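You operate a simulated robot arm through the tools that you are given. There is no shell and no other tool. Be economical: measure what you need, move in short steps, check, and stop when the job is done.

The job below is to be done with a simulated two-armed robot. You get a single attempt, and the scene is never put back.

Task
Tighten the batten's thumb screws in their printed order, then shut the cam.
Fine: 1, 2, 3, each about three quarters of a turn from loose.
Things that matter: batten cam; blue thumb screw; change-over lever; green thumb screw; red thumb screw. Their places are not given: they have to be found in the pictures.

Only the result counts: the job must be done as asked and must still hold three seconds after the hand-in. Knocking over, shifting, dropping, spilling or breaking anything else fails it.

Robot
Two 7-joint arms with two-finger parallel grippers on one trunk that stands fixed in place. Base frame: the origin is at the foot of the trunk, x ahead of it, y to its left, z up. Lengths are in mm, angles in degrees, forces in N, time in s.
The left shoulder is at [80, 131, 947], the right one opposite. With the tool pointing down near the work surface each hand reaches from about 180 to 800 mm from the base axis, measured 20 degrees to its own side. Payload 1.57 kg a hand.
The TCP of each hand is the grasp point between the finger pads, 30 mm short of the fingertips. In the tool frame z runs along the fingers and y along their closing line. Largest opening 110 mm; finger width 24, thickness 12; the body of the gripper, 48 by 112 mm, starts 78 mm behind the TCP.
Orientation is told as [roll, pitch, yaw] about the base's x, y, z axes, in that order, counted from this pose: with the fingers straight down and closing along the base's y, the tool's x points along the base's -x, its y along +y and its z along -z.

Tools
- The arms move only by the tool apply_moves. It takes "left_targets", "right_targets" or both (then of equal length, played together; a hand with none holds still); each is a list that holds one entry, the list of rows, each a list of 7 numbers: the shift along the base's x, y, z in mm, then the turn, a rotation vector about the base's x, y, z in degrees, then the opening, from 0 (shut) to 1 (fully open). In form: [[[dx, dy, dz, ax, ay, az, gripper], ...]]. A call has 1 to 10 rows; each row shifts and turns the commanded pose from where the row before left it. A row lasts 0.2 s, in which the tool goes at most 50 mm and 8.6 degrees; a call with a longer step from one row to the next is refused whole, and so is a gripper value outside its range. Where a pose cannot be reached the arm comes as near as it can. A force on the tool above 40 N (or 10 N above the force at the start of the call, whichever is more), or a blocked arm, ends the call early, and 0.2 s more pass. The fingers move at their own pace (about 108 mm/s each) and stop on an object; they squeeze with about 24 N. The grip force told is the motor's: it shows also when the fingers shut on nothing. Time passes only in rows, and 0.2 s behind the last, so rows that do not move let the fingers close. It gives the time, the measured TCP pose, the force on the tool (base axes), the opening and the grip force at its end, in the units of the frame above (readings bear some noise), with the torque about the TCP (base axes, N m) and any sound that the robot's microphone picked up, and new pictures: "show" is both (left out), scene, wrist or none (wrist: the cameras of the hands that moved).
- Cameras (640 x 400 px; columns grow to the right, rows downward): "scene" is now at [-48.8, -5.1, 1446.4]; the picture's right is [-0.03, -1.00, 0.00], its down [-0.30, 0.01, -0.95] and it looks along [0.95, -0.03, -0.30] (base axes); focal length 318 px, centre (320, 200). "left" rides on the left gripper at [70, -16, -141] in its tool frame; the picture's right is [0.23, 0.97, 0.00], its down [-0.86, 0.20, -0.48] and it looks along [-0.47, 0.11, 0.88] (tool axes); focal length 222 px, centre (320, 200). "right" rides on the right gripper at [70, 16, -141] in its tool frame; the picture's right is [-0.23, 0.97, 0.00], its down [-0.86, -0.20, -0.48] and it looks along [-0.47, -0.11, 0.88] (tool axes); focal length 222 px, centre (320, 200).
- turn_head(pan, tilt): turns the head with the scene camera to pan (to the left, within 109 degrees either way) and tilt (down, from -29 to 69), counted from straight ahead of the robot. It gives what a move gives, and a new picture of the scene camera.
- probe_pixels(camera, pixels): for up to 12 pixels [column, row] of the newest picture of that camera ("zoom" is the newest enlarged one), the place [x, y, z] in the base frame of the surface seen there, good to about 2 mm. The clock stands still meanwhile.
- zoom(camera, box): a new picture of the part [left, top, right, bottom] of that camera's present view, enlarged. The clock stands still meanwhile.
- finish_job(): hands the job in; it is judged then, once.

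Keep the steps short. Do not move on a guess: measure, check each grasp and each placing, and mend mistakes. In all there are 80 turns and 200 pictures (those below and enlarged ones count). Leave the grippers open and the arms clear of the work at the hand-in unless told otherwise, and finish with a single line.

The tools are called after "Emit:" as a command line: name --argument value ..., lists and objects as JSON in quotes. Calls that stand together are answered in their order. apply_moves: Moves the arms, as the interface text tells. Its arguments: {"type":"object","properties":{"left_targets":{"type":"array","items":{"type":"array","items":{"type":"array","items":{"type":"number"}}}},"right_targets":{"type":"array","items":{"type":"array","items":{"type":"array","items":{"type":"number"}}}},"show":{"type":"string","enum":["both","scene","wrist","none"]}},"required":[]} The other tools are called the same way: turn_head (pan, tilt) turns the head that bears the scene camera; probe_pixels (camera, pixels) gives the place of the surface under pixels of a picture; zoom (camera, box) takes an enlarged picture of a part of a camera's view; finish_job () hands the job in.

At the start:

```text
time: 0.0
left_position: [446.2, 249.7, 1328.8]
left_orientation: [0.0, 0.0, 0.0]
left_contact_force: [0.2, 0.2, 0.0]
left_ft_torque: [-0.01, 0.0, 0.0]
left_width: 110.1
left_grasp_force: 0.1
right_position: [410.1, -138.2, 1388.5]
right_orientation: [0.0, 0.0, -0.1]
right_contact_force: [1.4, -0.1, -0.4]
right_ft_torque: [-0.02, 0.02, 0.01]
right_width: 110.0
right_grasp_force: 0.0
head pan, tilt: [-2.0, 17.6]
```

scene: 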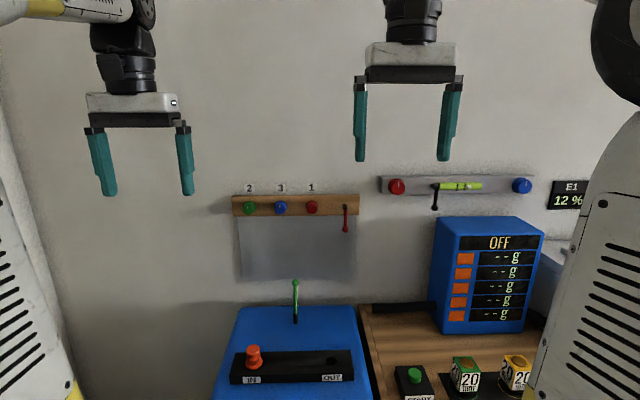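
right: 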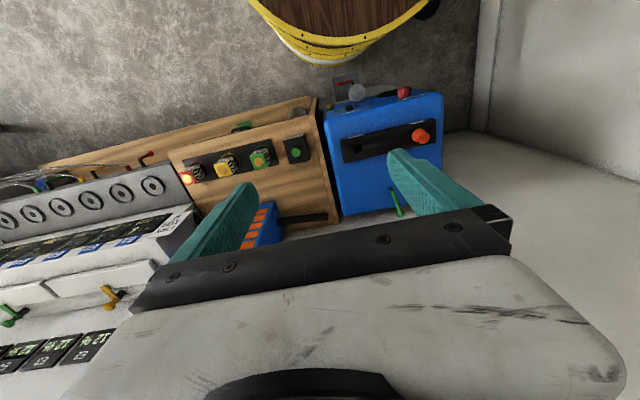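
left: 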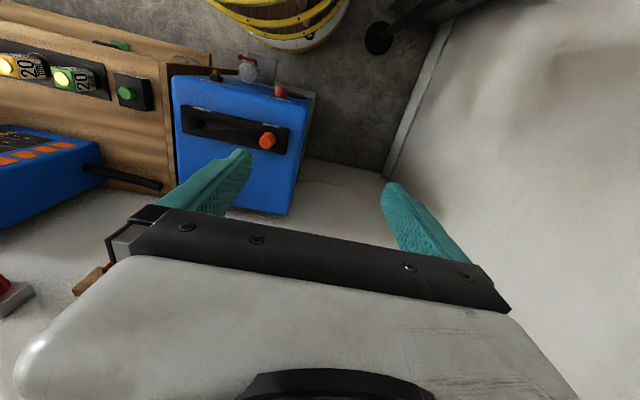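

The batten sits on the wall at about (295,205), with green=2, blue=3, red=1 and a red cam at (345,215). I'll zoom in and probe it.

Emit:
zoom --camera "scene" --box '[220, 170, 380, 270]'

Emit:
probe_pixels --camera "scene" --pixels '[[249, 208], [280, 208], [312, 207], [345, 210], [345, 228], [265, 203], [328, 203], [300, 240], [295, 283], [295, 165], [234, 205], [357, 204]]'

```text
4.00 times, centred on (300, 220) of scene
```

zoom: 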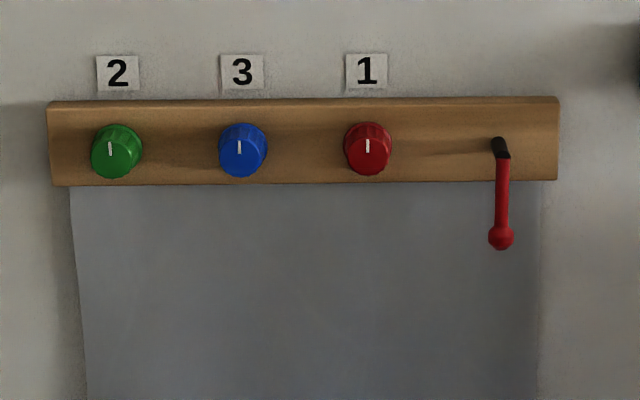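

```text
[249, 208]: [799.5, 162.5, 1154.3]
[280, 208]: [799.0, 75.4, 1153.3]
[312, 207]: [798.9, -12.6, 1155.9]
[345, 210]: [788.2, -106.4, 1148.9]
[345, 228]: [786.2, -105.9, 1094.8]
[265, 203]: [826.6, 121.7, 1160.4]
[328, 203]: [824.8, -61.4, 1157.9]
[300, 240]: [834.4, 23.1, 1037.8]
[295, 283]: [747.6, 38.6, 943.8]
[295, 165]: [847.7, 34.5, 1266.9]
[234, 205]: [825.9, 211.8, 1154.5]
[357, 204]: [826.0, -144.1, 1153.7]
```

Printed order is red (1), green (2), blue (3), then the cam. I'll turn the right hand to face the wall, stopping in front of the red screw.

Emit:
apply_moves --right_targets '[[[20, 12.5, -20, 0, -8.5, 0, 0.6], [20, 12.5, -20, 0, -8.5, 0, 0.6], [20, 12.5, -20, 0, -8.5, 0, 0.6], [20, 12.5, -20, 0, -8.5, 0, 0.6], [20, 12.5, -20, 0, -8.5, 0, 0.6], [20, 12.5, -20, 0, -8.5, 0, 0.6], [20, 12.5, -20, 0, -8.5, 0, 0.6], [20, 12.5, -20, 0, -8.5, 0, 0.6], [20, 12.5, -20, 0, -8.5, 0, 0.6], [20, 12.5, -20, 0, -8.5, 0, 0.6]]]' --show "both"

Emit:
probe_pixels --camera "scene" --pixels '[[312, 203], [312, 211], [307, 207], [317, 207], [344, 207], [345, 232]]'

```text
time: 2.2
left_position: [446.8, 248.9, 1328.8]
left_orientation: [-0.1, 0.0, -0.1]
left_contact_force: [-1.3, 0.4, 0.7]
left_ft_torque: [-0.01, -0.01, -0.02]
left_width: 110.1
left_grasp_force: 0.2
right_position: [608.9, -11.2, 1190.0]
right_orientation: [1.0, -85.1, -0.9]
right_contact_force: [0.6, -0.3, 0.3]
right_ft_torque: [-0.03, 0.04, 0.05]
right_width: 65.9
right_grasp_force: 0.0
head pan, tilt: [-2.0, 17.6]
```

scene: 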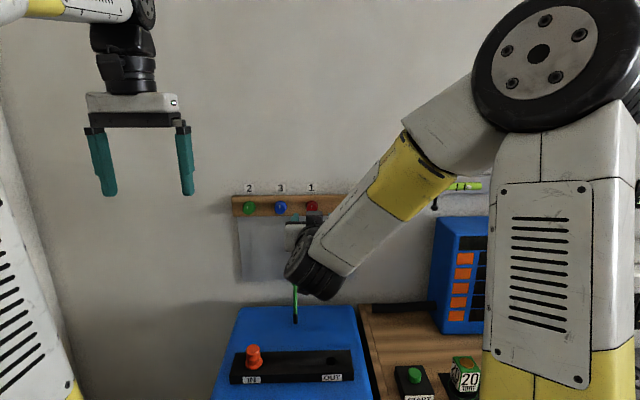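
right: 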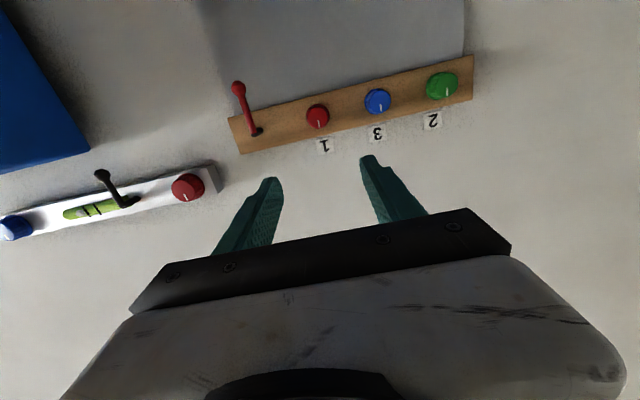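

```text
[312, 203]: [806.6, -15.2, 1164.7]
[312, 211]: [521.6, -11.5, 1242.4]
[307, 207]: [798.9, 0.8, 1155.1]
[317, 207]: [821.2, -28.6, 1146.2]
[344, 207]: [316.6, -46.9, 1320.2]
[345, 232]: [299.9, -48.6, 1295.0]
```

Checking the knob geometry with the wrist camera.

Emit:
zoom --camera "right" --box '[220, 60, 480, 160]'

```text
2.46 times, centred on (350, 110) of right
```

zoom: 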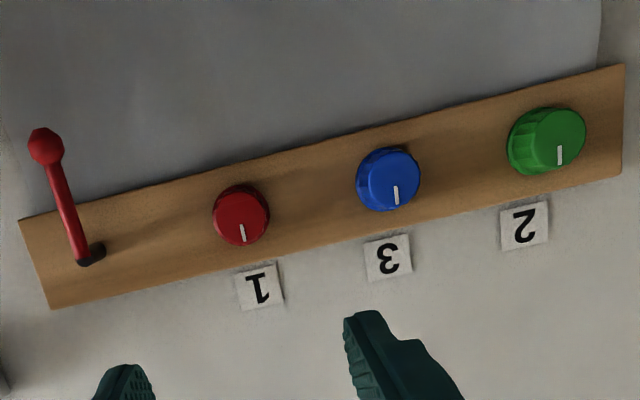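

Emit:
probe_pixels --camera "zoom" --pixels '[[240, 218], [240, 240], [240, 198], [219, 222], [262, 213], [390, 183], [551, 146], [46, 145], [84, 262], [92, 250], [580, 125]]'

```text
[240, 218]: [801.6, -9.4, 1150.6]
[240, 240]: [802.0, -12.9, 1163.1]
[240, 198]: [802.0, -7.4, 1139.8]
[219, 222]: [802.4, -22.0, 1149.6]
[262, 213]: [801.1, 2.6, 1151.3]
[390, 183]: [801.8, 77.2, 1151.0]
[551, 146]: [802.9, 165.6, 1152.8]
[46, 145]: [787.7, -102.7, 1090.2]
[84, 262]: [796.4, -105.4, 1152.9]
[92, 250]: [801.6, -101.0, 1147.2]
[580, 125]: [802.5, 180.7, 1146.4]
```

Red centre is about (802, -11, 1151) and axis is along x. I'll align, pre-rotate the hand by -68° and close in to a standoff.

Emit:
apply_moves --right_targets '[[[10, 0, -5, 0, -5, 0, 0.6], [10, 0, -5, -8.5, 0, 0, 0.6], [10, 0, -5, -8.5, 0, 0, 0.6], [10, 0, -5, -8.5, 0, 0, 0.6], [10, 0, -5, -8.5, 0, 0, 0.6], [10, 0, -5, -8.5, 0, 0, 0.6], [10, 0, -5, -8.5, 0, 0, 0.6], [10, 0, -4, -8.5, 0, 0, 0.6], [10, 0, 0, -8, 0, 0, 0.6], [10, 0, 0, 0, 0, 0, 0.6]]]' --show "wrist"

```text
time: 4.4
left_position: [446.6, 250.0, 1329.6]
left_orientation: [0.0, 0.1, 0.0]
left_contact_force: [-0.5, -0.6, 0.2]
left_ft_torque: [0.01, 0.02, -0.01]
left_width: 109.9
left_grasp_force: 0.1
right_position: [709.3, -13.2, 1150.6]
right_orientation: [-90.0, -22.4, 90.0]
right_contact_force: [-0.7, -0.6, 0.3]
right_ft_torque: [-0.02, 0.01, 0.01]
right_width: 66.1
right_grasp_force: 0.0
head pan, tilt: [-2.0, 17.6]
```

right: 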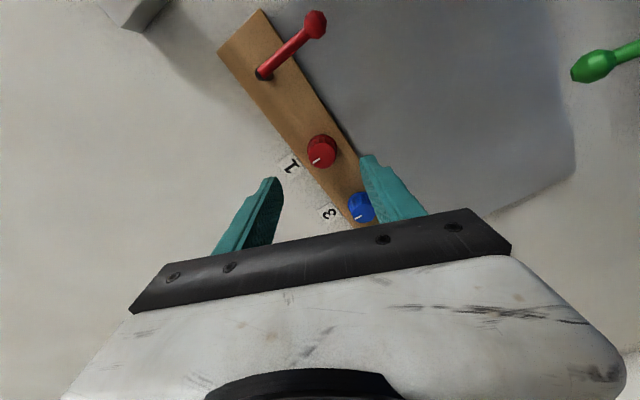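

Well aligned. I'll advance 76 mm (tips 10 mm short of the batten) and close on the red knob.

Emit:
apply_moves --right_targets '[[[20, 1, 0, 0, 0, 0, 0.6], [20, 1, 0, 0, 0, 0, 0.6], [20, 0, 0, 0, 0, 0, 0.6], [16, 0, 0, 0, 0, 0, 0.6], [0, 0, 0, 0, 0, 0, 0.6], [0, 0, 0, 0, 0, 0, 0.0], [0, 0, 0, 0, 0, 0, 0.0], [0, 0, 0, 0, 0, 0, 0.0]]]' --show "wrist"

```text
time: 6.2
left_position: [446.7, 250.0, 1328.6]
left_orientation: [0.0, 0.0, 0.0]
left_contact_force: [0.0, 0.5, -0.2]
left_ft_torque: [0.0, -0.01, 0.02]
left_width: 109.8
left_grasp_force: 0.0
right_position: [787.8, -8.6, 1149.1]
right_orientation: [-89.9, -22.5, 90.0]
right_contact_force: [3.1, 1.3, -3.9]
right_ft_torque: [-0.02, -0.29, 0.05]
right_width: 31.4
right_grasp_force: 40.2
head pan, tilt: [-2.0, 17.6]
```

right: 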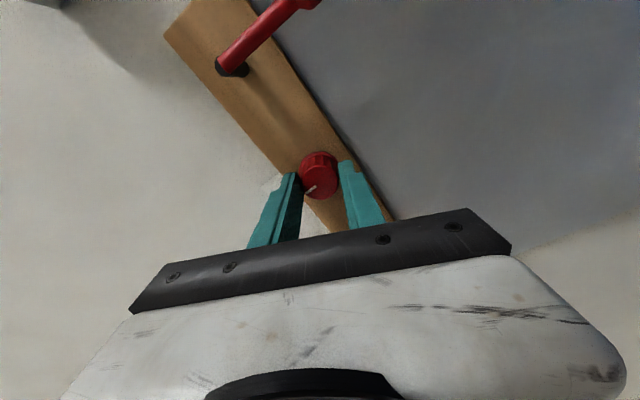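

Gripped (31.4 mm). Turning clockwise (+ax) about 68°.

Emit:
apply_moves --right_targets '[[[0, 0, 0, 8.5, 0, 0, 0.0], [0, 0, 0, 8.5, 0, 0, 0.0], [0, 0, 0, 8.5, 0, 0, 0.0], [0, 0, 0, 8.5, 0, 0, 0.0], [0, 0, 0, 8.5, 0, 0, 0.0], [0, 0, 0, 8.5, 0, 0, 0.0], [0, 0, 0, 8.5, 0, 0, 0.0], [0, 0, 0, 8.0, 0, 0, 0.0]]]' --show "wrist"

```text
time: 8.0
left_position: [446.3, 249.5, 1328.9]
left_orientation: [0.0, 0.0, 0.0]
left_contact_force: [-0.4, -0.7, -0.1]
left_ft_torque: [0.04, 0.02, -0.02]
left_width: 110.1
left_grasp_force: 0.1
right_position: [786.6, -11.4, 1150.7]
right_orientation: [133.1, -89.8, -133.0]
right_contact_force: [10.7, 7.0, 10.7]
right_ft_torque: [0.01, 0.43, 0.5]
right_width: 31.5
right_grasp_force: 39.8
head pan, tilt: [-2.0, 17.6]
```

right: 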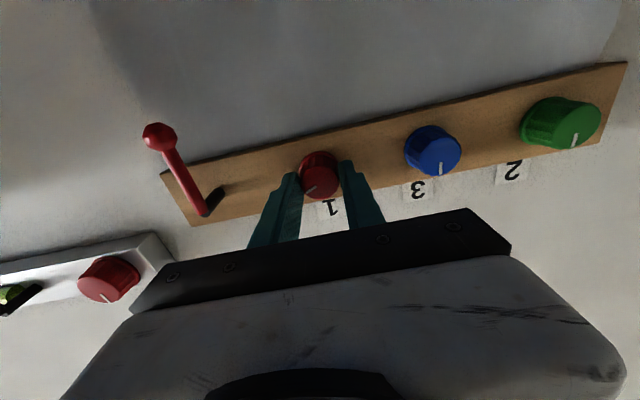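

The mark turned with the hand (screw turning freely). Continuing another 67°.

Emit:
apply_moves --right_targets '[[[0, 0, 0, 8.5, 0, 0, 0.0], [0, 0, 0, 8.5, 0, 0, 0.0], [0, 0, 0, 8.5, 0, 0, 0.0], [0, 0, 0, 8.5, 0, 0, 0.0], [0, 0, 0, 8.5, 0, 0, 0.0], [0, 0, 0, 8.5, 0, 0, 0.0], [0, 0, 0, 8.5, 0, 0, 0.0], [0, 0, 0, 8, 0, 0, 0.0]]]' --show "wrist"

```text
time: 10.0
left_position: [447.7, 249.8, 1329.5]
left_orientation: [0.0, 0.0, 0.0]
left_contact_force: [-0.4, 0.0, 0.5]
left_ft_torque: [0.02, 0.0, 0.01]
left_width: 109.7
left_grasp_force: 0.2
right_position: [786.5, -9.7, 1150.7]
right_orientation: [87.4, -22.6, -89.5]
right_contact_force: [12.1, 0.1, -2.9]
right_ft_torque: [-0.02, -0.43, 0.28]
right_width: 31.5
right_grasp_force: 40.5
right hand out of reach, approached as far as the arm can: row 8
head pan, tilt: [-2.0, 17.6]
stopped in row 8 (right hand): the force on the tool passed its limit at 44 N (the readings are from after the stop); the commanded pose is now the measured one
```

right: 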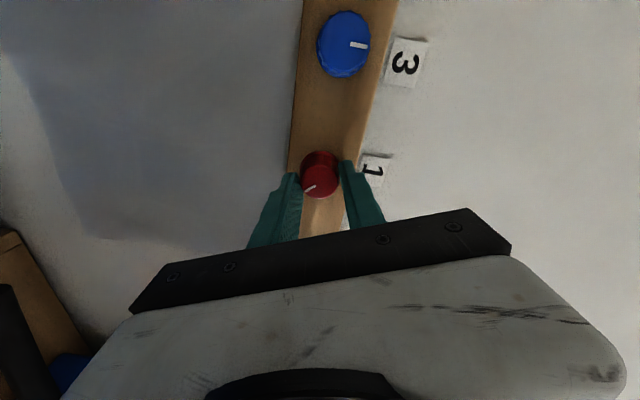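

135° done; the right wrist's limit is near +67. Release and rotate back ~-142°.

Emit:
apply_moves --right_targets '[[[0, 0, 0, 0, 0, 0, 0.6], [0, 0, 0, 0, 0, 0, 0.6], [-1, 0, 0, -8.4, 0, 0, 0.6], [0, 0, 0, -8.4, 0, 0, 0.6], [0, 0, 0, -8.4, 0, 0, 0.6], [0, 0, 0, -8.4, 0, 0, 0.6], [0, 0, 0, -8.4, 0, 0, 0.6], [0, 0, 0, -8.4, 0, 0, 0.6], [0, 0, 0, -8.4, 0, 0, 0.6], [0, 0, 0, -8.4, 0, 0, 0.6]]]' --show "wrist"

Emit:
apply_moves --right_targets '[[[0, 0, 0, -8.4, 0, 0, 0.6], [0, 0, 0, -8.4, 0, 0, 0.6], [0, 0, 0, -8.4, 0, 0, 0.6], [0, 0, 0, -8.4, 0, 0, 0.6], [0, 0, 0, -8.4, 0, 0, 0.6], [0, 0, 0, -8.4, 0, 0, 0.6], [0, 0, 0, -8.4, 0, 0, 0.6], [0, 0, 0, -8.4, 0, 0, 0.6], [0, 0, 0, -7.6, 0, 0, 0.6], [0, 0, 0, 0, 0, 0, 0.6]]]' --show "wrist"

```text
time: 12.2
left_position: [446.8, 249.5, 1328.9]
left_orientation: [0.0, 0.0, 0.0]
left_contact_force: [0.4, -0.6, 0.5]
left_ft_torque: [-0.01, -0.02, 0.02]
left_width: 110.1
left_grasp_force: 0.0
right_position: [783.8, -11.3, 1152.6]
right_orientation: [-0.9, -89.5, -1.4]
right_contact_force: [-0.2, 0.5, -0.1]
right_ft_torque: [0.05, 0.06, -0.05]
right_width: 66.0
right_grasp_force: 0.1
head pan, tilt: [-2.0, 17.6]
```

right: 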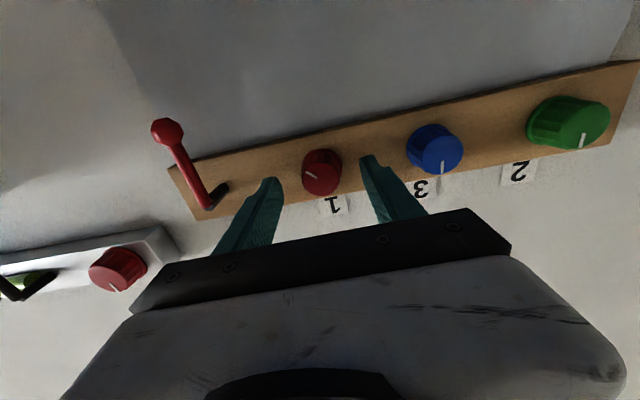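

```text
time: 14.4
left_position: [445.6, 250.5, 1330.7]
left_orientation: [0.0, -0.1, -0.1]
left_contact_force: [-0.1, 0.1, -0.2]
left_ft_torque: [0.02, 0.02, 0.01]
left_width: 109.8
left_grasp_force: 0.0
right_position: [783.8, -9.9, 1151.1]
right_orientation: [-92.1, -15.3, 89.6]
right_contact_force: [-0.4, 0.0, 0.4]
right_ft_torque: [0.02, 0.05, 0.02]
right_width: 66.0
right_grasp_force: 0.1
head pan, tilt: [-2.0, 17.6]
```

right: 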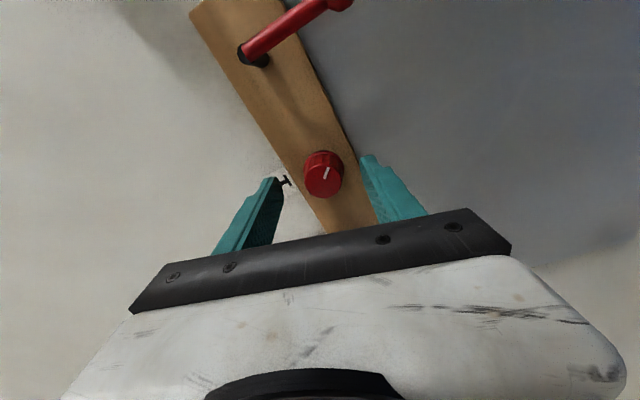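

Regrip and turn the second 135°.

Emit:
apply_moves --right_targets '[[[2, 0, 0, 0, 0, 0, 0], [0, 0, 0, 0, 0, 0, 0], [0, 0, 0, 0, 0, 0, 0], [0, 0, 0, 8.4, 0, 0, 0], [0, 0, 0, 8.4, 0, 0, 0], [0, 0, 0, 8.4, 0, 0, 0], [0, 0, 0, 8.4, 0, 0, 0], [0, 0, 0, 8.4, 0, 0, 0], [0, 0, 0, 8.4, 0, 0, 0], [0, 0, 0, 8.4, 0, 0, 0]]]' --show "wrist"

Emit:
apply_moves --right_targets '[[[0, 0, 0, 8.4, 0, 0, 0], [0, 0, 0, 8.4, 0, 0, 0], [0, 0, 0, 8.4, 0, 0, 0], [0, 0, 0, 8.4, 0, 0, 0], [0, 0, 0, 8.4, 0, 0, 0], [0, 0, 0, 8.4, 0, 0, 0]]]' --show "wrist"

```text
time: 16.6
left_position: [446.6, 250.2, 1328.7]
left_orientation: [0.0, 0.1, 0.0]
left_contact_force: [-0.6, -0.2, 0.2]
left_ft_torque: [-0.01, 0.02, 0.01]
left_width: 109.9
left_grasp_force: 0.0
right_position: [785.5, -9.3, 1151.0]
right_orientation: [-89.7, -74.4, 87.5]
right_contact_force: [-10.6, 5.9, -22.3]
right_ft_torque: [0.03, 1.19, 0.7]
right_width: 31.6
right_grasp_force: 40.3
head pan, tilt: [-2.0, 17.6]
```

right: 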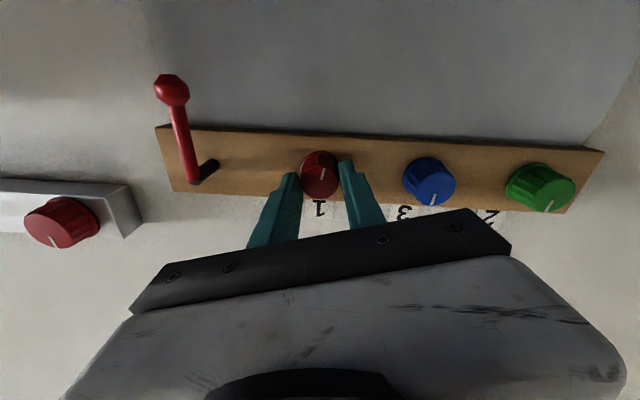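

```text
time: 18.0
left_position: [447.5, 250.0, 1328.5]
left_orientation: [0.0, 0.0, 0.0]
left_contact_force: [-0.6, -0.2, -0.1]
left_ft_torque: [-0.02, 0.01, 0.02]
left_width: 110.1
left_grasp_force: 0.0
right_position: [786.4, -10.6, 1151.7]
right_orientation: [86.8, -55.4, -88.8]
right_contact_force: [-13.5, 7.0, -21.6]
right_ft_torque: [-0.01, 0.22, 0.7]
right_width: 32.2
right_grasp_force: 41.0
head pan, tilt: [-2.0, 17.6]
```

right: 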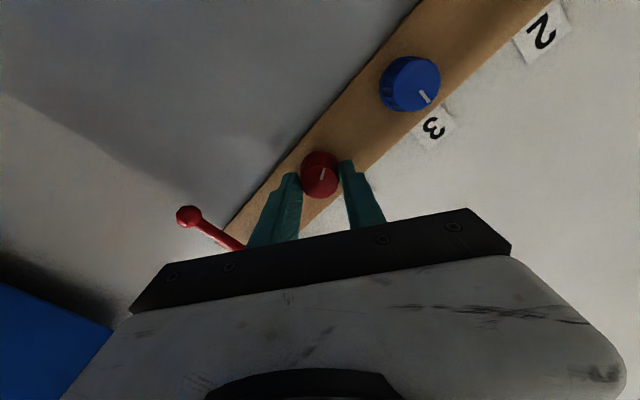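

About 244° so far, no stop yet. I'll ease the side load by 1 mm and turn the last 26°.

Emit:
apply_moves --right_targets '[[[-0.5, 0.5, -1, 8.4, 0, 0, 0], [0, 0, -0.5, 8.4, 0, 0, 0], [0, 0, 0, 8.4, 0, 0, 0], [0, 0, 0, 0, 0, 0, 0]]]' --show "wrist"

```text
time: 19.0
left_position: [446.9, 249.6, 1330.7]
left_orientation: [0.0, 0.0, -0.1]
left_contact_force: [0.7, -0.5, 0.5]
left_ft_torque: [-0.02, 0.01, -0.04]
left_width: 109.6
left_grasp_force: 0.0
right_position: [785.1, -10.2, 1152.4]
right_orientation: [87.6, -30.0, -89.7]
right_contact_force: [-5.4, 0.7, -9.5]
right_ft_torque: [-0.03, -0.19, 0.29]
right_width: 32.0
right_grasp_force: 40.7
head pan, tilt: [-2.0, 17.6]
```

right: 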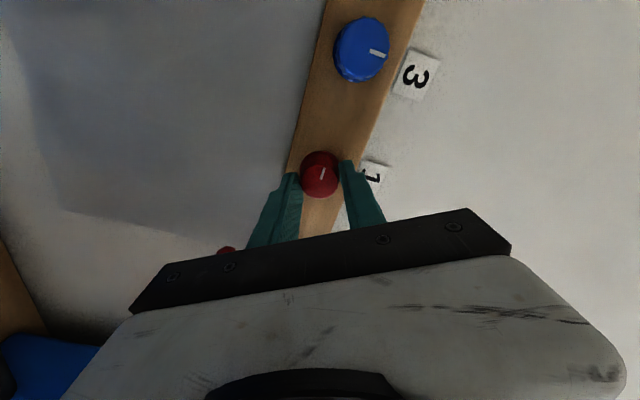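

Red's mark now sits ~270° from blue's loose mark. Release and back off the right hand while bringing the left hand round to face the wall in front of green.

Emit:
apply_moves --right_targets '[[[0, 0, 0, 0, 0, 0, 0.6], [0, 0, 0, 0, 0, 0, 0.6], [-25, 0, 0, 0, 0, 0, 0.6], [-25, 0, 0, 0, 0, 0, 0.6], [-25, 0, 0, -8.5, 0, 0, 0.6], [-25, -15, 0, -8.5, 0, 0, 0.6], [-25, -20, 0, -8.5, 0, 0, 0.6], [-25, -20, 0, -8.5, 0, 0, 0.6], [0, -20, 0, -8.5, 0, 0, 0.6], [0, -20, 0, -8.5, 0, 0, 0.6]]]' --left_targets '[[[20, -8, -14, 0, -8.5, 0, 0.6], [20, -8, -14, 0, -8.5, 0, 0.6], [20, -8, -14, 0, -8.5, 0, 0.6], [20, -8, -14, 0, -8.5, 0, 0.6], [20, -8, -14, 0, -8.5, 0, 0.6], [20, -8, -14, 0, -8.5, 0, 0.6], [20, -8, -14, 0, -8.5, 0, 0.6], [20, -8, -14, 0, -8.5, 0, 0.6], [20, -8, -14, 0, -8.5, 0, 0.6], [20, -8, -14, 0, -8.5, 0, 0.6]]]' --show "both"

```text
time: 21.2
left_position: [646.3, 170.1, 1190.2]
left_orientation: [-0.1, -84.9, 0.2]
left_contact_force: [-0.7, 0.4, 0.4]
left_ft_torque: [-0.03, 0.03, -0.02]
left_width: 65.5
left_grasp_force: 0.1
right_position: [635.0, -103.2, 1151.7]
right_orientation: [84.6, -81.4, -86.9]
right_contact_force: [-0.4, -0.4, 0.3]
right_ft_torque: [-0.01, 0.03, 0.01]
right_width: 65.9
right_grasp_force: 0.1
head pan, tilt: [-2.0, 17.6]
```

scene: 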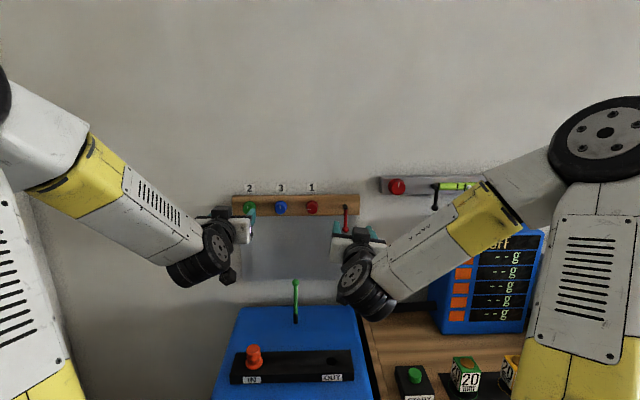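
right: 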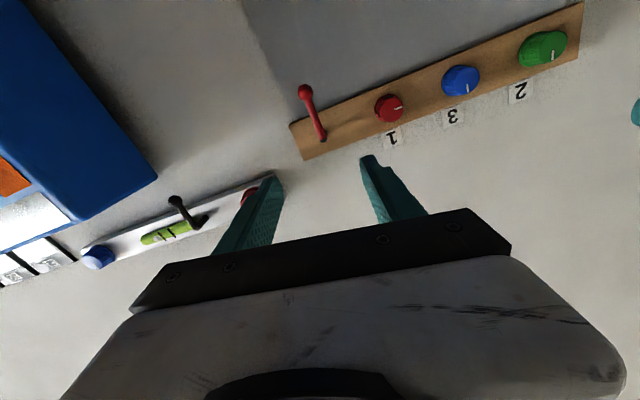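
left: 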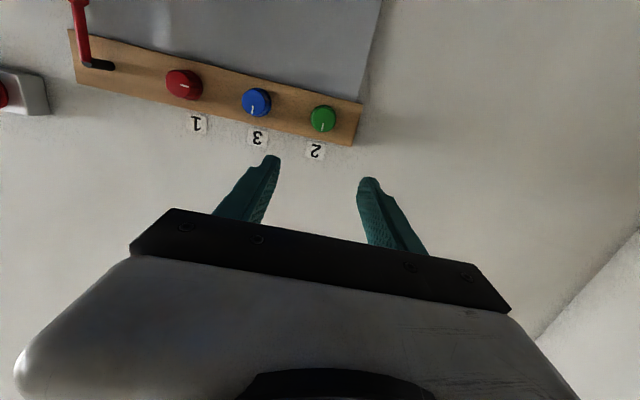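

Red's mark points world-left (270° cw). Measuring green and blue with the left camera.

Emit:
zoom --camera "left" --box '[140, 50, 380, 160]'

```text
2.67 times, centred on (260, 105) of left
```

zoom: 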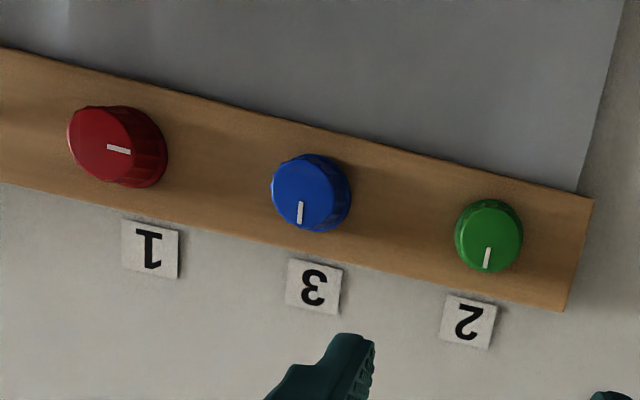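

Emit:
probe_pixels --camera "zoom" --pixels '[[487, 238], [459, 233], [515, 245], [482, 268], [491, 210], [307, 196], [275, 190], [340, 203], [302, 226], [312, 164]]'

```text
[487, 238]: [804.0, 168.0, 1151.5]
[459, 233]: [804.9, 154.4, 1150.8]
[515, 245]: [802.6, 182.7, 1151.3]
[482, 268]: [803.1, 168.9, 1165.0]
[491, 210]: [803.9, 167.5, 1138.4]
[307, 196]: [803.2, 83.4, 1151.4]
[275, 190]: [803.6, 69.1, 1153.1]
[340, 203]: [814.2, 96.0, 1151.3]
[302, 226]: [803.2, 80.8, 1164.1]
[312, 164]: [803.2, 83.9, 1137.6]
```

Green at about (803,166,1151.5). Align the left hand with -60° pre-rotation (mirror wrist limit expected) and go to the standoff.

Emit:
apply_moves --left_targets '[[[10, 0, -5, 0, -5, 0, 0.6], [10, -1, -5, -8.5, 0, 0, 0.6], [10, -1, -5, -8.5, 0, 0, 0.6], [10, -1, -5, -8.5, 0, 0, 0.6], [10, -1, -5, -8.5, 0, 0, 0.6], [10, 0, -5, -8.5, 0, 0, 0.6], [0, 0, -5, -8.5, 0, 0, 0.6], [0, 0, -4, -8.5, 0, 0, 0.6], [0, 0, 0, 0, 0, 0, 0.6]]]' --show "wrist"

```text
time: 23.2
left_position: [707.6, 165.7, 1149.5]
left_orientation: [-90.1, -30.3, 90.0]
left_contact_force: [0.4, 0.6, 0.7]
left_ft_torque: [-0.01, -0.01, 0.01]
left_width: 66.1
left_grasp_force: 0.0
right_position: [635.4, -101.8, 1151.9]
right_orientation: [84.5, -81.2, -86.7]
right_contact_force: [-0.2, 0.3, 0.2]
right_ft_torque: [0.0, 0.01, -0.03]
right_width: 65.7
right_grasp_force: 0.0
head pan, tilt: [-2.0, 17.6]
```

left: 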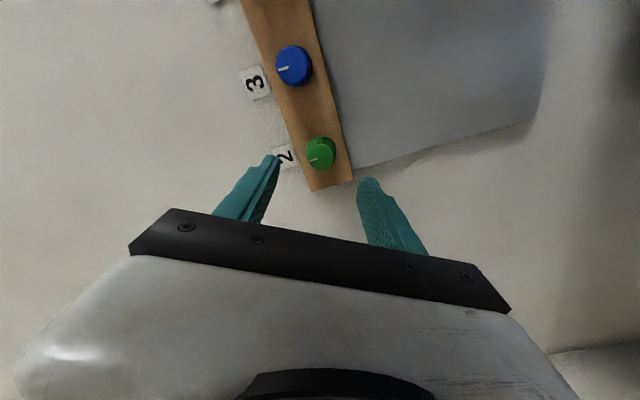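

Aligned. Advance to x≈785 and close on green.

Emit:
apply_moves --left_targets '[[[20, 0, 1, 0, 0, 0, 0.6], [20, 0, 1, 0, 0, 0, 0.6], [20, 0, 0, 0, 0, 0, 0.6], [17, 0, 0, 0, 0, 0, 0.6], [0, 0, 0, 0, 0, 0, 0.6], [0, 0, 0, 0, 0, 0, 0.0], [0, 0, 0, 0, 0, 0, 0.0], [0, 0, 0, 0, 0, 0, 0.0]]]' --show "wrist"

```text
time: 25.0
left_position: [785.9, 168.9, 1150.3]
left_orientation: [-89.7, -30.5, 89.9]
left_contact_force: [0.0, 5.5, -15.4]
left_ft_torque: [-0.02, -0.08, 0.35]
left_width: 31.7
left_grasp_force: 40.1
right_position: [634.9, -102.5, 1151.5]
right_orientation: [84.3, -81.2, -86.4]
right_contact_force: [1.3, 0.2, -0.2]
right_ft_torque: [-0.03, 0.01, -0.01]
right_width: 66.0
right_grasp_force: 0.0
head pan, tilt: [-2.0, 17.6]
```

left: 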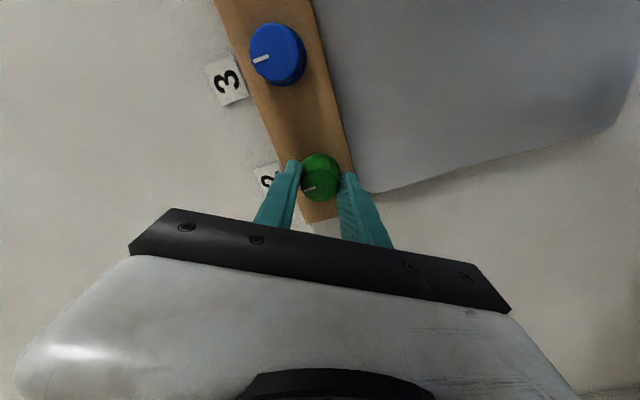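

Gripped (31.7). Ease 1 mm and turn clockwise.

Emit:
apply_moves --left_targets '[[[0, 1, -1, 8.4, 0, 0, 0], [0, 0, 0, 8.4, 0, 0, 0], [0, 0, 0, 8.4, 0, 0, 0], [0, 0, 0, 8.4, 0, 0, 0], [0, 0, 0, 8.4, 0, 0, 0], [0, 0, 0, 8.4, 0, 0, 0], [0, 0, 0, 8.4, 0, 0, 0], [0, 0, 0, 8.4, 0, 0, 0]]]' --show "wrist"

Emit:
apply_moves --left_targets '[[[0, 0, 0, 8.5, 0, 0, 0], [0, 0, 0, 8.5, 0, 0, 0], [0, 0, 0, 8.5, 0, 0, 0], [0, 0, 0, 8.5, 0, 0, 0], [0, 0, 0, 8.5, 0, 0, 0], [0, 0, 0, 8.5, 0, 0, 0], [0, 0, 0, 8.5, 0, 0, 0], [0, 0, 0, 8.3, 0, 0, 0]]]' --show "wrist"

```text
time: 26.8
left_position: [784.6, 169.3, 1150.9]
left_orientation: [88.8, -82.2, -88.5]
left_contact_force: [19.0, 20.0, -19.3]
left_ft_torque: [0.01, 0.77, 0.04]
left_width: 32.0
left_grasp_force: 39.8
right_position: [636.5, -101.2, 1150.6]
right_orientation: [83.9, -81.2, -86.1]
right_contact_force: [0.3, -0.1, -1.3]
right_ft_torque: [0.0, 0.03, 0.01]
right_width: 65.9
right_grasp_force: 0.0
head pan, tilt: [-2.0, 17.6]
```

left: 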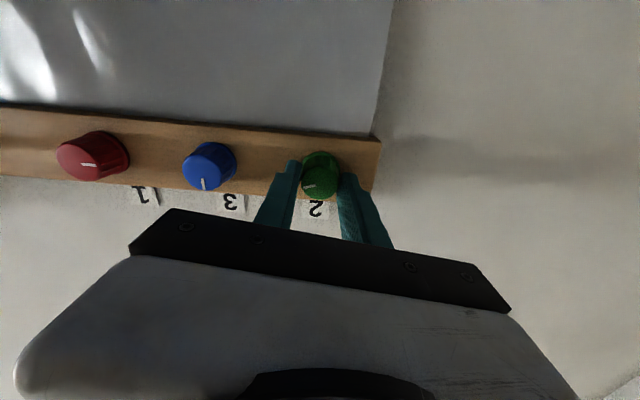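

```text
time: 28.6
left_position: [783.4, 168.9, 1149.9]
left_orientation: [89.9, -14.3, -89.8]
left_contact_force: [12.5, 17.6, -8.7]
left_ft_torque: [0.0, -0.27, 0.53]
left_width: 31.8
left_grasp_force: 40.1
right_position: [635.2, -102.1, 1150.3]
right_orientation: [84.2, -81.3, -86.3]
right_contact_force: [0.2, 0.5, 0.4]
right_ft_torque: [0.0, -0.01, 0.0]
right_width: 66.0
right_grasp_force: 0.1
head pan, tilt: [-2.0, 17.6]
```

left: 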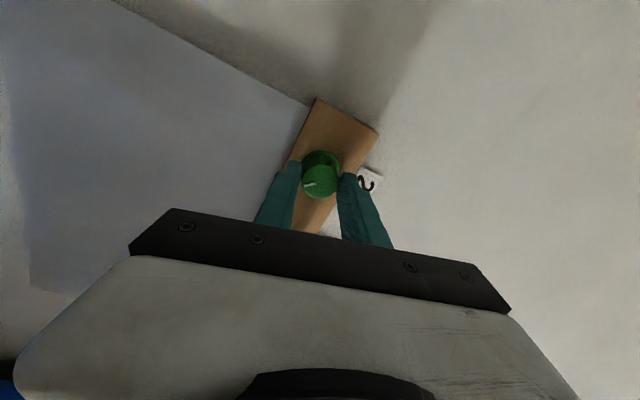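

135° done. Release, rotate back to -60°.

Emit:
apply_moves --left_targets '[[[0, 0, 0, 0, 0, 0, 0.6], [0, 1, 0, 0, 0, 0, 0.6], [0, 0, 0, -8.5, 0, 0, 0.6], [0, 0, 0, -8.5, 0, 0, 0.6], [0, 0, 0, -8.5, 0, 0, 0.6], [0, 0, 0, -8.5, 0, 0, 0.6], [0, 0, 0, -8.5, 0, 0, 0.6], [0, 0, 0, -8.5, 0, 0, 0.6], [0, 0, 0, -8.5, 0, 0, 0.6], [0, 0, 0, -8.5, 0, 0, 0.6]]]' --show "none"

Emit:
apply_moves --left_targets '[[[0, 0, 0, -8.5, 0, 0, 0.6], [0, 0, 0, -8.5, 0, 0, 0.6], [0, 0, 0, -8.5, 0, 0, 0.6], [0, 0, 0, -8.5, 0, 0, 0.6], [0, 0, 0, -8.5, 0, 0, 0.6], [0, 0, 0, -8.5, 0, 0, 0.6], [0, 0, 0, -8.5, 0, 0, 0.6], [0, 0, 0, -8.5, 0, 0, 0.6], [0, 0, 0, 0, 0, 0, 0.6]]]' --show "wrist"

```text
time: 30.8
left_position: [783.6, 167.4, 1151.5]
left_orientation: [89.9, -82.6, -90.0]
left_contact_force: [1.0, -0.1, 0.1]
left_ft_torque: [-0.01, -0.02, 0.02]
left_width: 66.0
left_grasp_force: 0.0
right_position: [635.5, -102.6, 1151.0]
right_orientation: [84.6, -81.2, -86.6]
right_contact_force: [-0.3, -0.2, 0.0]
right_ft_torque: [-0.03, 0.0, 0.0]
right_width: 66.0
right_grasp_force: 0.2
head pan, tilt: [-2.0, 17.6]
```

```text
time: 32.8
left_position: [783.1, 167.5, 1150.3]
left_orientation: [-90.1, -29.4, 89.9]
left_contact_force: [0.1, -0.2, -0.2]
left_ft_torque: [-0.02, -0.02, 0.02]
left_width: 66.0
left_grasp_force: 0.0
right_position: [634.9, -104.1, 1151.8]
right_orientation: [84.3, -81.2, -86.6]
right_contact_force: [1.0, -1.1, 0.8]
right_ft_torque: [0.0, -0.01, 0.01]
right_width: 65.9
right_grasp_force: 0.2
head pan, tilt: [-2.0, 17.6]
```

left: 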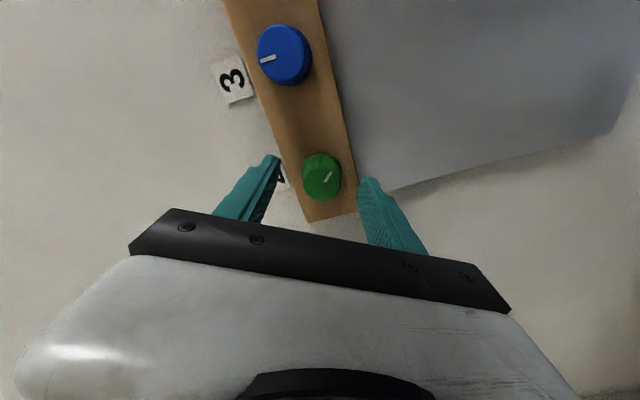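

Green turned about 135° as intended. Regrip and turn the second 135°.

Emit:
apply_moves --left_targets '[[[2, 1, 0, 0, 0, 0, 0], [0, 0, 0, 0, 0, 0, 0], [0, 0, 0, 0, 0, 0, 0], [0, 0, 0, 8.4, 0, 0, 0], [0, 0, 0, 8.4, 0, 0, 0], [0, 0, 0, 8.4, 0, 0, 0], [0, 0, 0, 8.4, 0, 0, 0], [0, 0, 0, 8.4, 0, 0, 0], [0, 0, 0, 8.4, 0, 0, 0], [0, 0, 0, 8.4, 0, 0, 0]]]' --show "none"

Emit:
apply_moves --left_targets '[[[0, 0, 0, 8.5, 0, 0, 0], [0, 0, 0, 8.5, 0, 0, 0], [0, 0, 0, 8.5, 0, 0, 0], [0, 0, 0, 8.5, 0, 0, 0], [0, 0, 0, 8.5, 0, 0, 0], [0, 0, 0, 8.5, 0, 0, 0], [0, 0, 0, 8.5, 0, 0, 0], [0, 0, 0, 8.5, 0, 0, 0], [0, 0, 0, 8, 0, 0, 0], [0, 0, 0, 0, 0, 0, 0]]]' --show "wrist"

```text
time: 35.0
left_position: [785.9, 169.9, 1151.3]
left_orientation: [-84.1, -88.4, 84.1]
left_contact_force: [-15.7, 7.0, -16.0]
left_ft_torque: [0.0, 0.97, 0.1]
left_width: 30.5
left_grasp_force: 39.9
right_position: [635.2, -103.1, 1151.4]
right_orientation: [84.5, -81.2, -86.7]
right_contact_force: [-1.3, 0.8, -0.8]
right_ft_torque: [-0.05, -0.04, -0.01]
right_width: 66.0
right_grasp_force: 0.2
head pan, tilt: [-2.0, 17.6]
```

```text
time: 37.2
left_position: [786.2, 169.5, 1150.0]
left_orientation: [89.9, -15.5, -89.9]
left_contact_force: [-23.7, 8.9, -15.2]
left_ft_torque: [0.02, 0.47, 0.79]
left_width: 30.7
left_grasp_force: 40.0
right_position: [635.2, -103.5, 1151.5]
right_orientation: [84.6, -81.2, -86.8]
right_contact_force: [0.4, -0.1, 0.0]
right_ft_torque: [0.01, 0.0, 0.02]
right_width: 65.9
right_grasp_force: 0.0
head pan, tilt: [-2.0, 17.6]
```

left: 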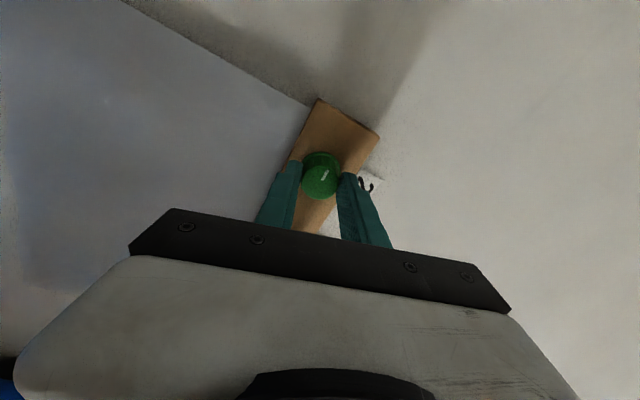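

About 270° total. Release, retract, and rotate back partly to check.

Emit:
apply_moves --left_targets '[[[0, 0, 0, 0, 0, 0, 0.6], [0, 0, 0, 0, 0, 0, 0.6], [-20, 0, 0, 0, 0, 0, 0.6], [-20, 0, 0, 0, 0, 0, 0.6], [-20, 0, 0, -8.5, 0, 0, 0.6], [-20, -15, 0, -8.5, 0, 0, 0.6], [0, -18, 0, -8.5, 0, 0, 0.6], [0, -18, 0, -8.5, 0, 0, 0.6], [0, -18, 0, -8.5, 0, 0, 0.6], [0, -18, 0, -8.5, 0, 0, 0.6]]]' --show "none"

Emit:
apply_moves --left_targets '[[[0, 0, 0, -8.5, 0, 0, 0.6], [0, 0, 0, -8.5, 0, 0, 0.6], [0, 0, 0, -8.5, 0, 0, 0.6], [0, 0, 0, 0, 0, 0, 0.6]]]' --show "wrist"

Emit:
zoom --camera "right" --box '[280, 0, 600, 200]'

```text
time: 39.4
left_position: [706.4, 79.8, 1151.5]
left_orientation: [90.0, -66.8, -90.0]
left_contact_force: [-0.5, 0.3, -0.1]
left_ft_torque: [0.02, -0.03, -0.02]
left_width: 66.2
left_grasp_force: 0.0
right_position: [634.5, -103.2, 1151.7]
right_orientation: [84.4, -81.3, -86.6]
right_contact_force: [0.2, 0.1, -0.9]
right_ft_torque: [0.02, -0.02, -0.02]
right_width: 65.9
right_grasp_force: 0.1
head pan, tilt: [-2.0, 17.6]
```

```text
time: 40.4
left_position: [706.1, 81.6, 1151.8]
left_orientation: [-89.8, -87.7, 89.8]
left_contact_force: [-0.8, -0.1, 0.1]
left_ft_torque: [-0.01, -0.01, 0.0]
left_width: 66.2
left_grasp_force: 0.1
right_position: [634.5, -103.6, 1150.9]
right_orientation: [84.5, -81.1, -86.8]
right_contact_force: [-0.4, -0.9, 0.0]
right_ft_torque: [-0.01, 0.03, -0.01]
right_width: 66.0
right_grasp_force: 0.0
head pan, tilt: [-2.0, 17.6]
```

left: 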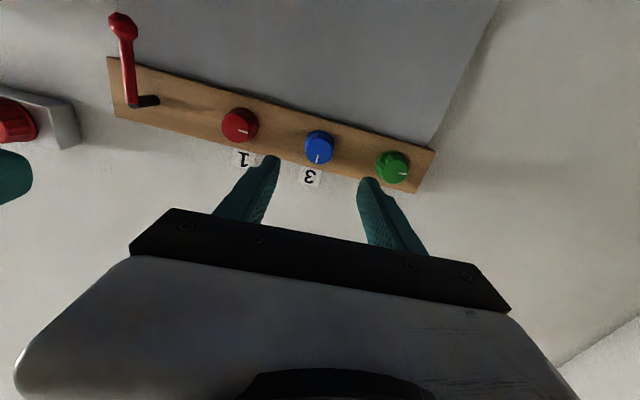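

```text
2.00 times, centred on (440, 100) of right
```

zoom: 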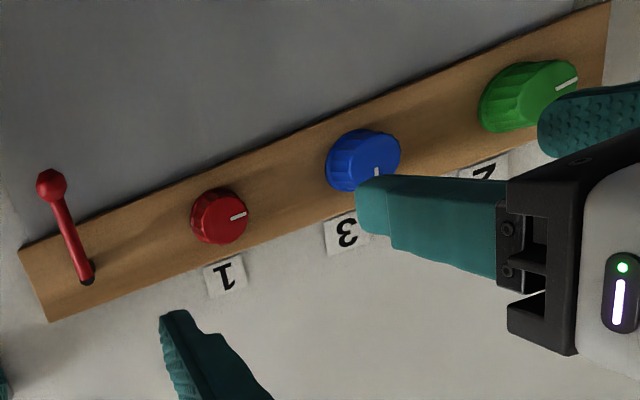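

Red and green are both at ~270°. Next blue, with the left hand at y≈80: pre-rotate -60°, then advance and grip.

Emit:
apply_moves --left_targets '[[[0, 0, 0, -8.4, 0, 0, 0.6], [0, 0, 0, -8.4, 0, 0, 0.6], [0, 0, 0, -8.4, 0, 0, 0.6], [0, 0, 0, -8.4, 0, 0, 0.6], [0, 0, 0, -8.4, 0, 0, 0.6], [0, 0, 0, -8.4, 0, 0, 0.6], [0, 0, 0, -7, 0, 0, 0.6], [0, 0, 0, 0, 0, 0, 0.6]]]' --show "wrist"

Emit:
apply_moves --left_targets '[[[20, 0, 0, 0, 0, 0, 0.6], [20, 0, 0, 0, 0, 0, 0.6], [20, 0, 0, 0, 0, 0, 0.6], [18, 0, -0.5, 0, 0, 0, 0.6], [0, 0, 0, 0, 0, 0, 0.6], [0, 0, 0, 0, 0, 0, 0.0], [0, 0, 0, 0, 0, 0, 0.0], [0, 0, 0, 0, 0, 0, 0.0]]]' --show "wrist"

```text
time: 42.2
left_position: [706.9, 81.5, 1153.2]
left_orientation: [-90.0, -30.3, 90.0]
left_contact_force: [0.7, 0.1, 0.3]
left_ft_torque: [0.01, 0.0, 0.02]
left_width: 66.1
left_grasp_force: 0.1
right_position: [635.8, -103.0, 1150.6]
right_orientation: [84.5, -81.2, -86.6]
right_contact_force: [0.0, -0.7, -0.5]
right_ft_torque: [0.01, 0.0, -0.01]
right_width: 65.8
right_grasp_force: 0.1
head pan, tilt: [-2.0, 17.6]
```

left: 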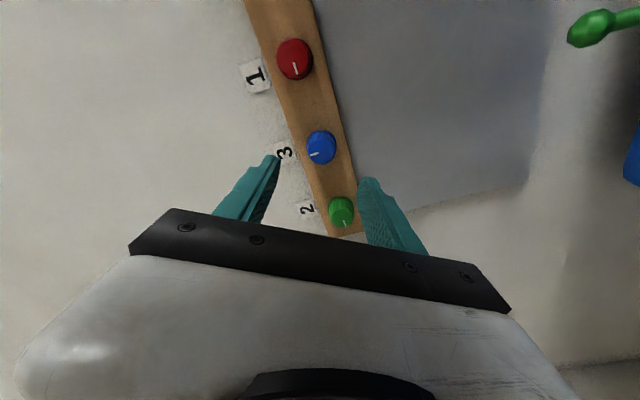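

```text
time: 44.0
left_position: [785.2, 81.5, 1151.1]
left_orientation: [-89.9, -30.4, 90.0]
left_contact_force: [2.6, 1.3, -4.0]
left_ft_torque: [0.03, -0.21, -0.07]
left_width: 31.8
left_grasp_force: 40.6
right_position: [635.7, -104.1, 1151.4]
right_orientation: [84.4, -81.2, -86.6]
right_contact_force: [1.3, -0.2, -0.3]
right_ft_torque: [0.01, -0.01, 0.05]
right_width: 66.2
right_grasp_force: 0.1
head pan, tilt: [-2.0, 17.6]
```

left: 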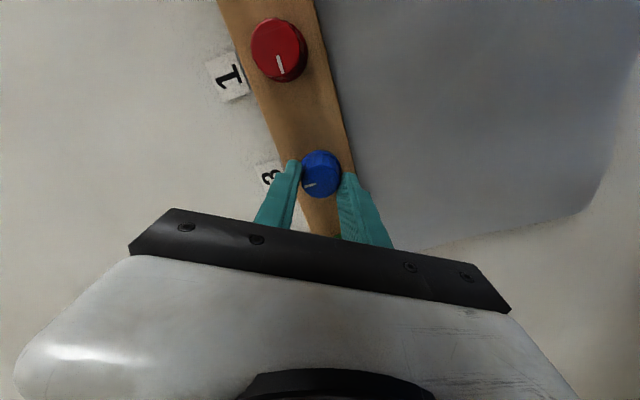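

Good grip on blue. Turning 135°.

Emit:
apply_moves --left_targets '[[[0, 0, 0, 8.4, 0, 0, 0], [0, 0, 0, 8.4, 0, 0, 0], [0, 0, 0, 8.4, 0, 0, 0], [0, 0, 0, 8.4, 0, 0, 0], [0, 0, 0, 8.4, 0, 0, 0], [0, 0, 0, 8.4, 0, 0, 0], [0, 0, 0, 8.4, 0, 0, 0], [0, 0, 0, 8.4, 0, 0, 0]]]' --show "none"

Emit:
apply_moves --left_targets '[[[0, 0, 0, 8.5, 0, 0, 0], [0, 0, 0, 8.5, 0, 0, 0], [0, 0, 0, 8.5, 0, 0, 0], [0, 0, 0, 8.5, 0, 0, 0], [0, 0, 0, 8.5, 0, 0, 0], [0, 0, 0, 8.5, 0, 0, 0], [0, 0, 0, 8.5, 0, 0, 0], [0, 0, 0, 8.3, 0, 0, 0]]]' --show "wrist"

```text
time: 45.8
left_position: [784.9, 80.1, 1150.3]
left_orientation: [90.5, -82.2, -90.7]
left_contact_force: [21.1, -10.5, 1.1]
left_ft_torque: [-0.01, 0.33, 0.19]
left_width: 31.8
left_grasp_force: 40.4
right_position: [635.8, -104.0, 1150.2]
right_orientation: [84.2, -81.2, -86.4]
right_contact_force: [-0.9, 0.1, -0.2]
right_ft_torque: [-0.01, 0.0, 0.01]
right_width: 66.1
right_grasp_force: 0.1
head pan, tilt: [-2.0, 17.6]
```

```text
time: 47.6
left_position: [784.3, 79.0, 1149.1]
left_orientation: [90.0, -14.4, -90.2]
left_contact_force: [11.6, -20.7, -1.8]
left_ft_torque: [-0.02, -0.38, -0.17]
left_width: 31.5
left_grasp_force: 39.5
right_position: [636.2, -104.3, 1151.1]
right_orientation: [84.4, -81.3, -86.5]
right_contact_force: [-1.1, -0.7, 0.1]
right_ft_torque: [0.0, -0.01, 0.0]
right_width: 65.7
right_grasp_force: 0.1
head pan, tilt: [-2.0, 17.6]
```

left: 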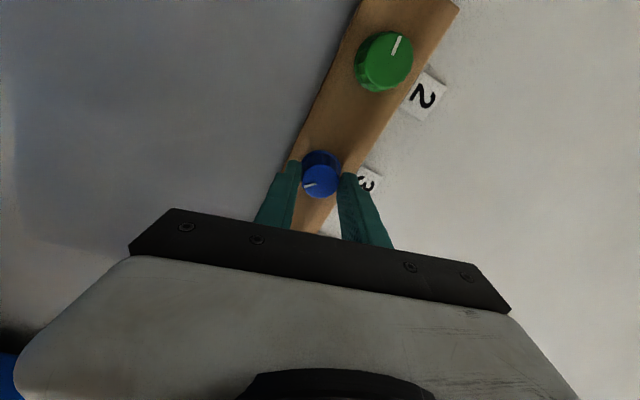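

Release and rotate back, shifting y -1.

Emit:
apply_moves --left_targets '[[[0, 0, 0, 0, 0, 0, 0.6], [0, -1, 0, 0, 0, 0, 0.6], [0, 0, 0, -8.5, 0, 0, 0.6], [0, 0, 0, -8.5, 0, 0, 0.6], [0, 0, 0, -8.5, 0, 0, 0.6], [0, 0, 0, -8.5, 0, 0, 0.6], [0, 0, 0, -8.5, 0, 0, 0.6], [0, 0, 0, -8.5, 0, 0, 0.6], [0, 0, 0, -8.5, 0, 0, 0.6], [0, 0, 0, -8.5, 0, 0, 0.6]]]' --show "none"

Emit:
apply_moves --left_targets '[[[0, 0, 0, -8.5, 0, 0, 0.6], [0, 0, 0, -8.5, 0, 0, 0.6], [0, 0, 0, -8.5, 0, 0, 0.6], [0, 0, 0, -8.5, 0, 0, 0.6], [0, 0, 0, -8.5, 0, 0, 0.6], [0, 0, 0, -8.5, 0, 0, 0.6], [0, 0, 0, -8.5, 0, 0, 0.6], [0, 0, 0, -8.5, 0, 0, 0.6], [0, 0, 0, 0, 0, 0, 0.6]]]' --show "wrist"

Emit:
apply_moves --left_targets '[[[1, 0, 0, 0, 0, 0, 0], [0, 0, 0, 0, 0, 0, 0], [0, 0, 0, 0, 0, 0, 0], [0, 0, 0, 8.4, 0, 0, 0], [0, 0, 0, 8.4, 0, 0, 0], [0, 0, 0, 8.4, 0, 0, 0], [0, 0, 0, 8.4, 0, 0, 0], [0, 0, 0, 8.4, 0, 0, 0], [0, 0, 0, 8.4, 0, 0, 0], [0, 0, 0, 8.4, 0, 0, 0]]]' --show "wrist"

```text
time: 49.8
left_position: [783.7, 79.3, 1151.1]
left_orientation: [90.0, -82.8, -90.1]
left_contact_force: [-0.3, -0.1, 0.0]
left_ft_torque: [-0.03, -0.06, 0.0]
left_width: 65.7
left_grasp_force: 0.1
right_position: [634.0, -104.1, 1152.0]
right_orientation: [84.5, -81.2, -86.6]
right_contact_force: [-0.3, -0.2, 0.7]
right_ft_torque: [-0.02, 0.02, 0.01]
right_width: 66.1
right_grasp_force: 0.0
head pan, tilt: [-2.0, 17.6]
```

```text
time: 51.8
left_position: [783.6, 80.6, 1151.2]
left_orientation: [-90.0, -29.3, 90.0]
left_contact_force: [-0.5, 0.5, -0.2]
left_ft_torque: [0.0, -0.01, -0.01]
left_width: 66.1
left_grasp_force: 0.1
right_position: [636.0, -103.9, 1152.2]
right_orientation: [84.5, -81.3, -86.8]
right_contact_force: [0.2, -1.3, -0.3]
right_ft_torque: [0.01, 0.03, -0.03]
right_width: 65.9
right_grasp_force: 0.0
head pan, tilt: [-2.0, 17.6]
```

left: 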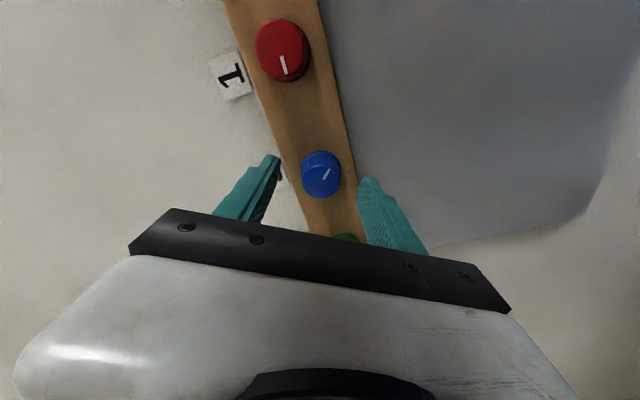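

```text
time: 54.0
left_position: [783.9, 79.5, 1151.6]
left_orientation: [-86.1, -88.4, 86.0]
left_contact_force: [-8.7, -2.6, -10.8]
left_ft_torque: [0.02, -0.46, -0.03]
left_width: 30.9
left_grasp_force: 39.5
right_position: [634.7, -103.9, 1151.0]
right_orientation: [84.4, -81.3, -86.7]
right_contact_force: [0.6, 1.1, 0.7]
right_ft_torque: [0.0, 0.04, 0.02]
right_width: 65.9
right_grasp_force: 0.0
head pan, tilt: [-2.0, 17.6]
```

left: 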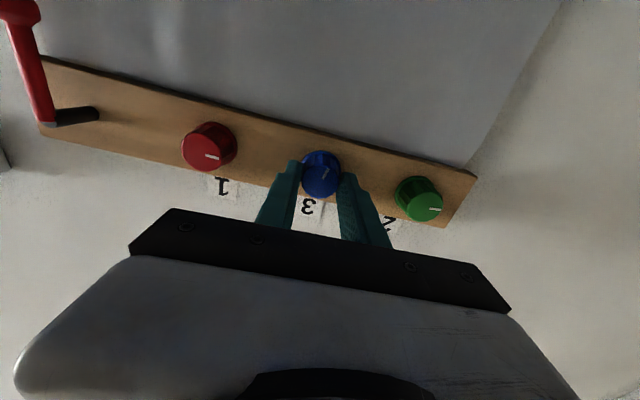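

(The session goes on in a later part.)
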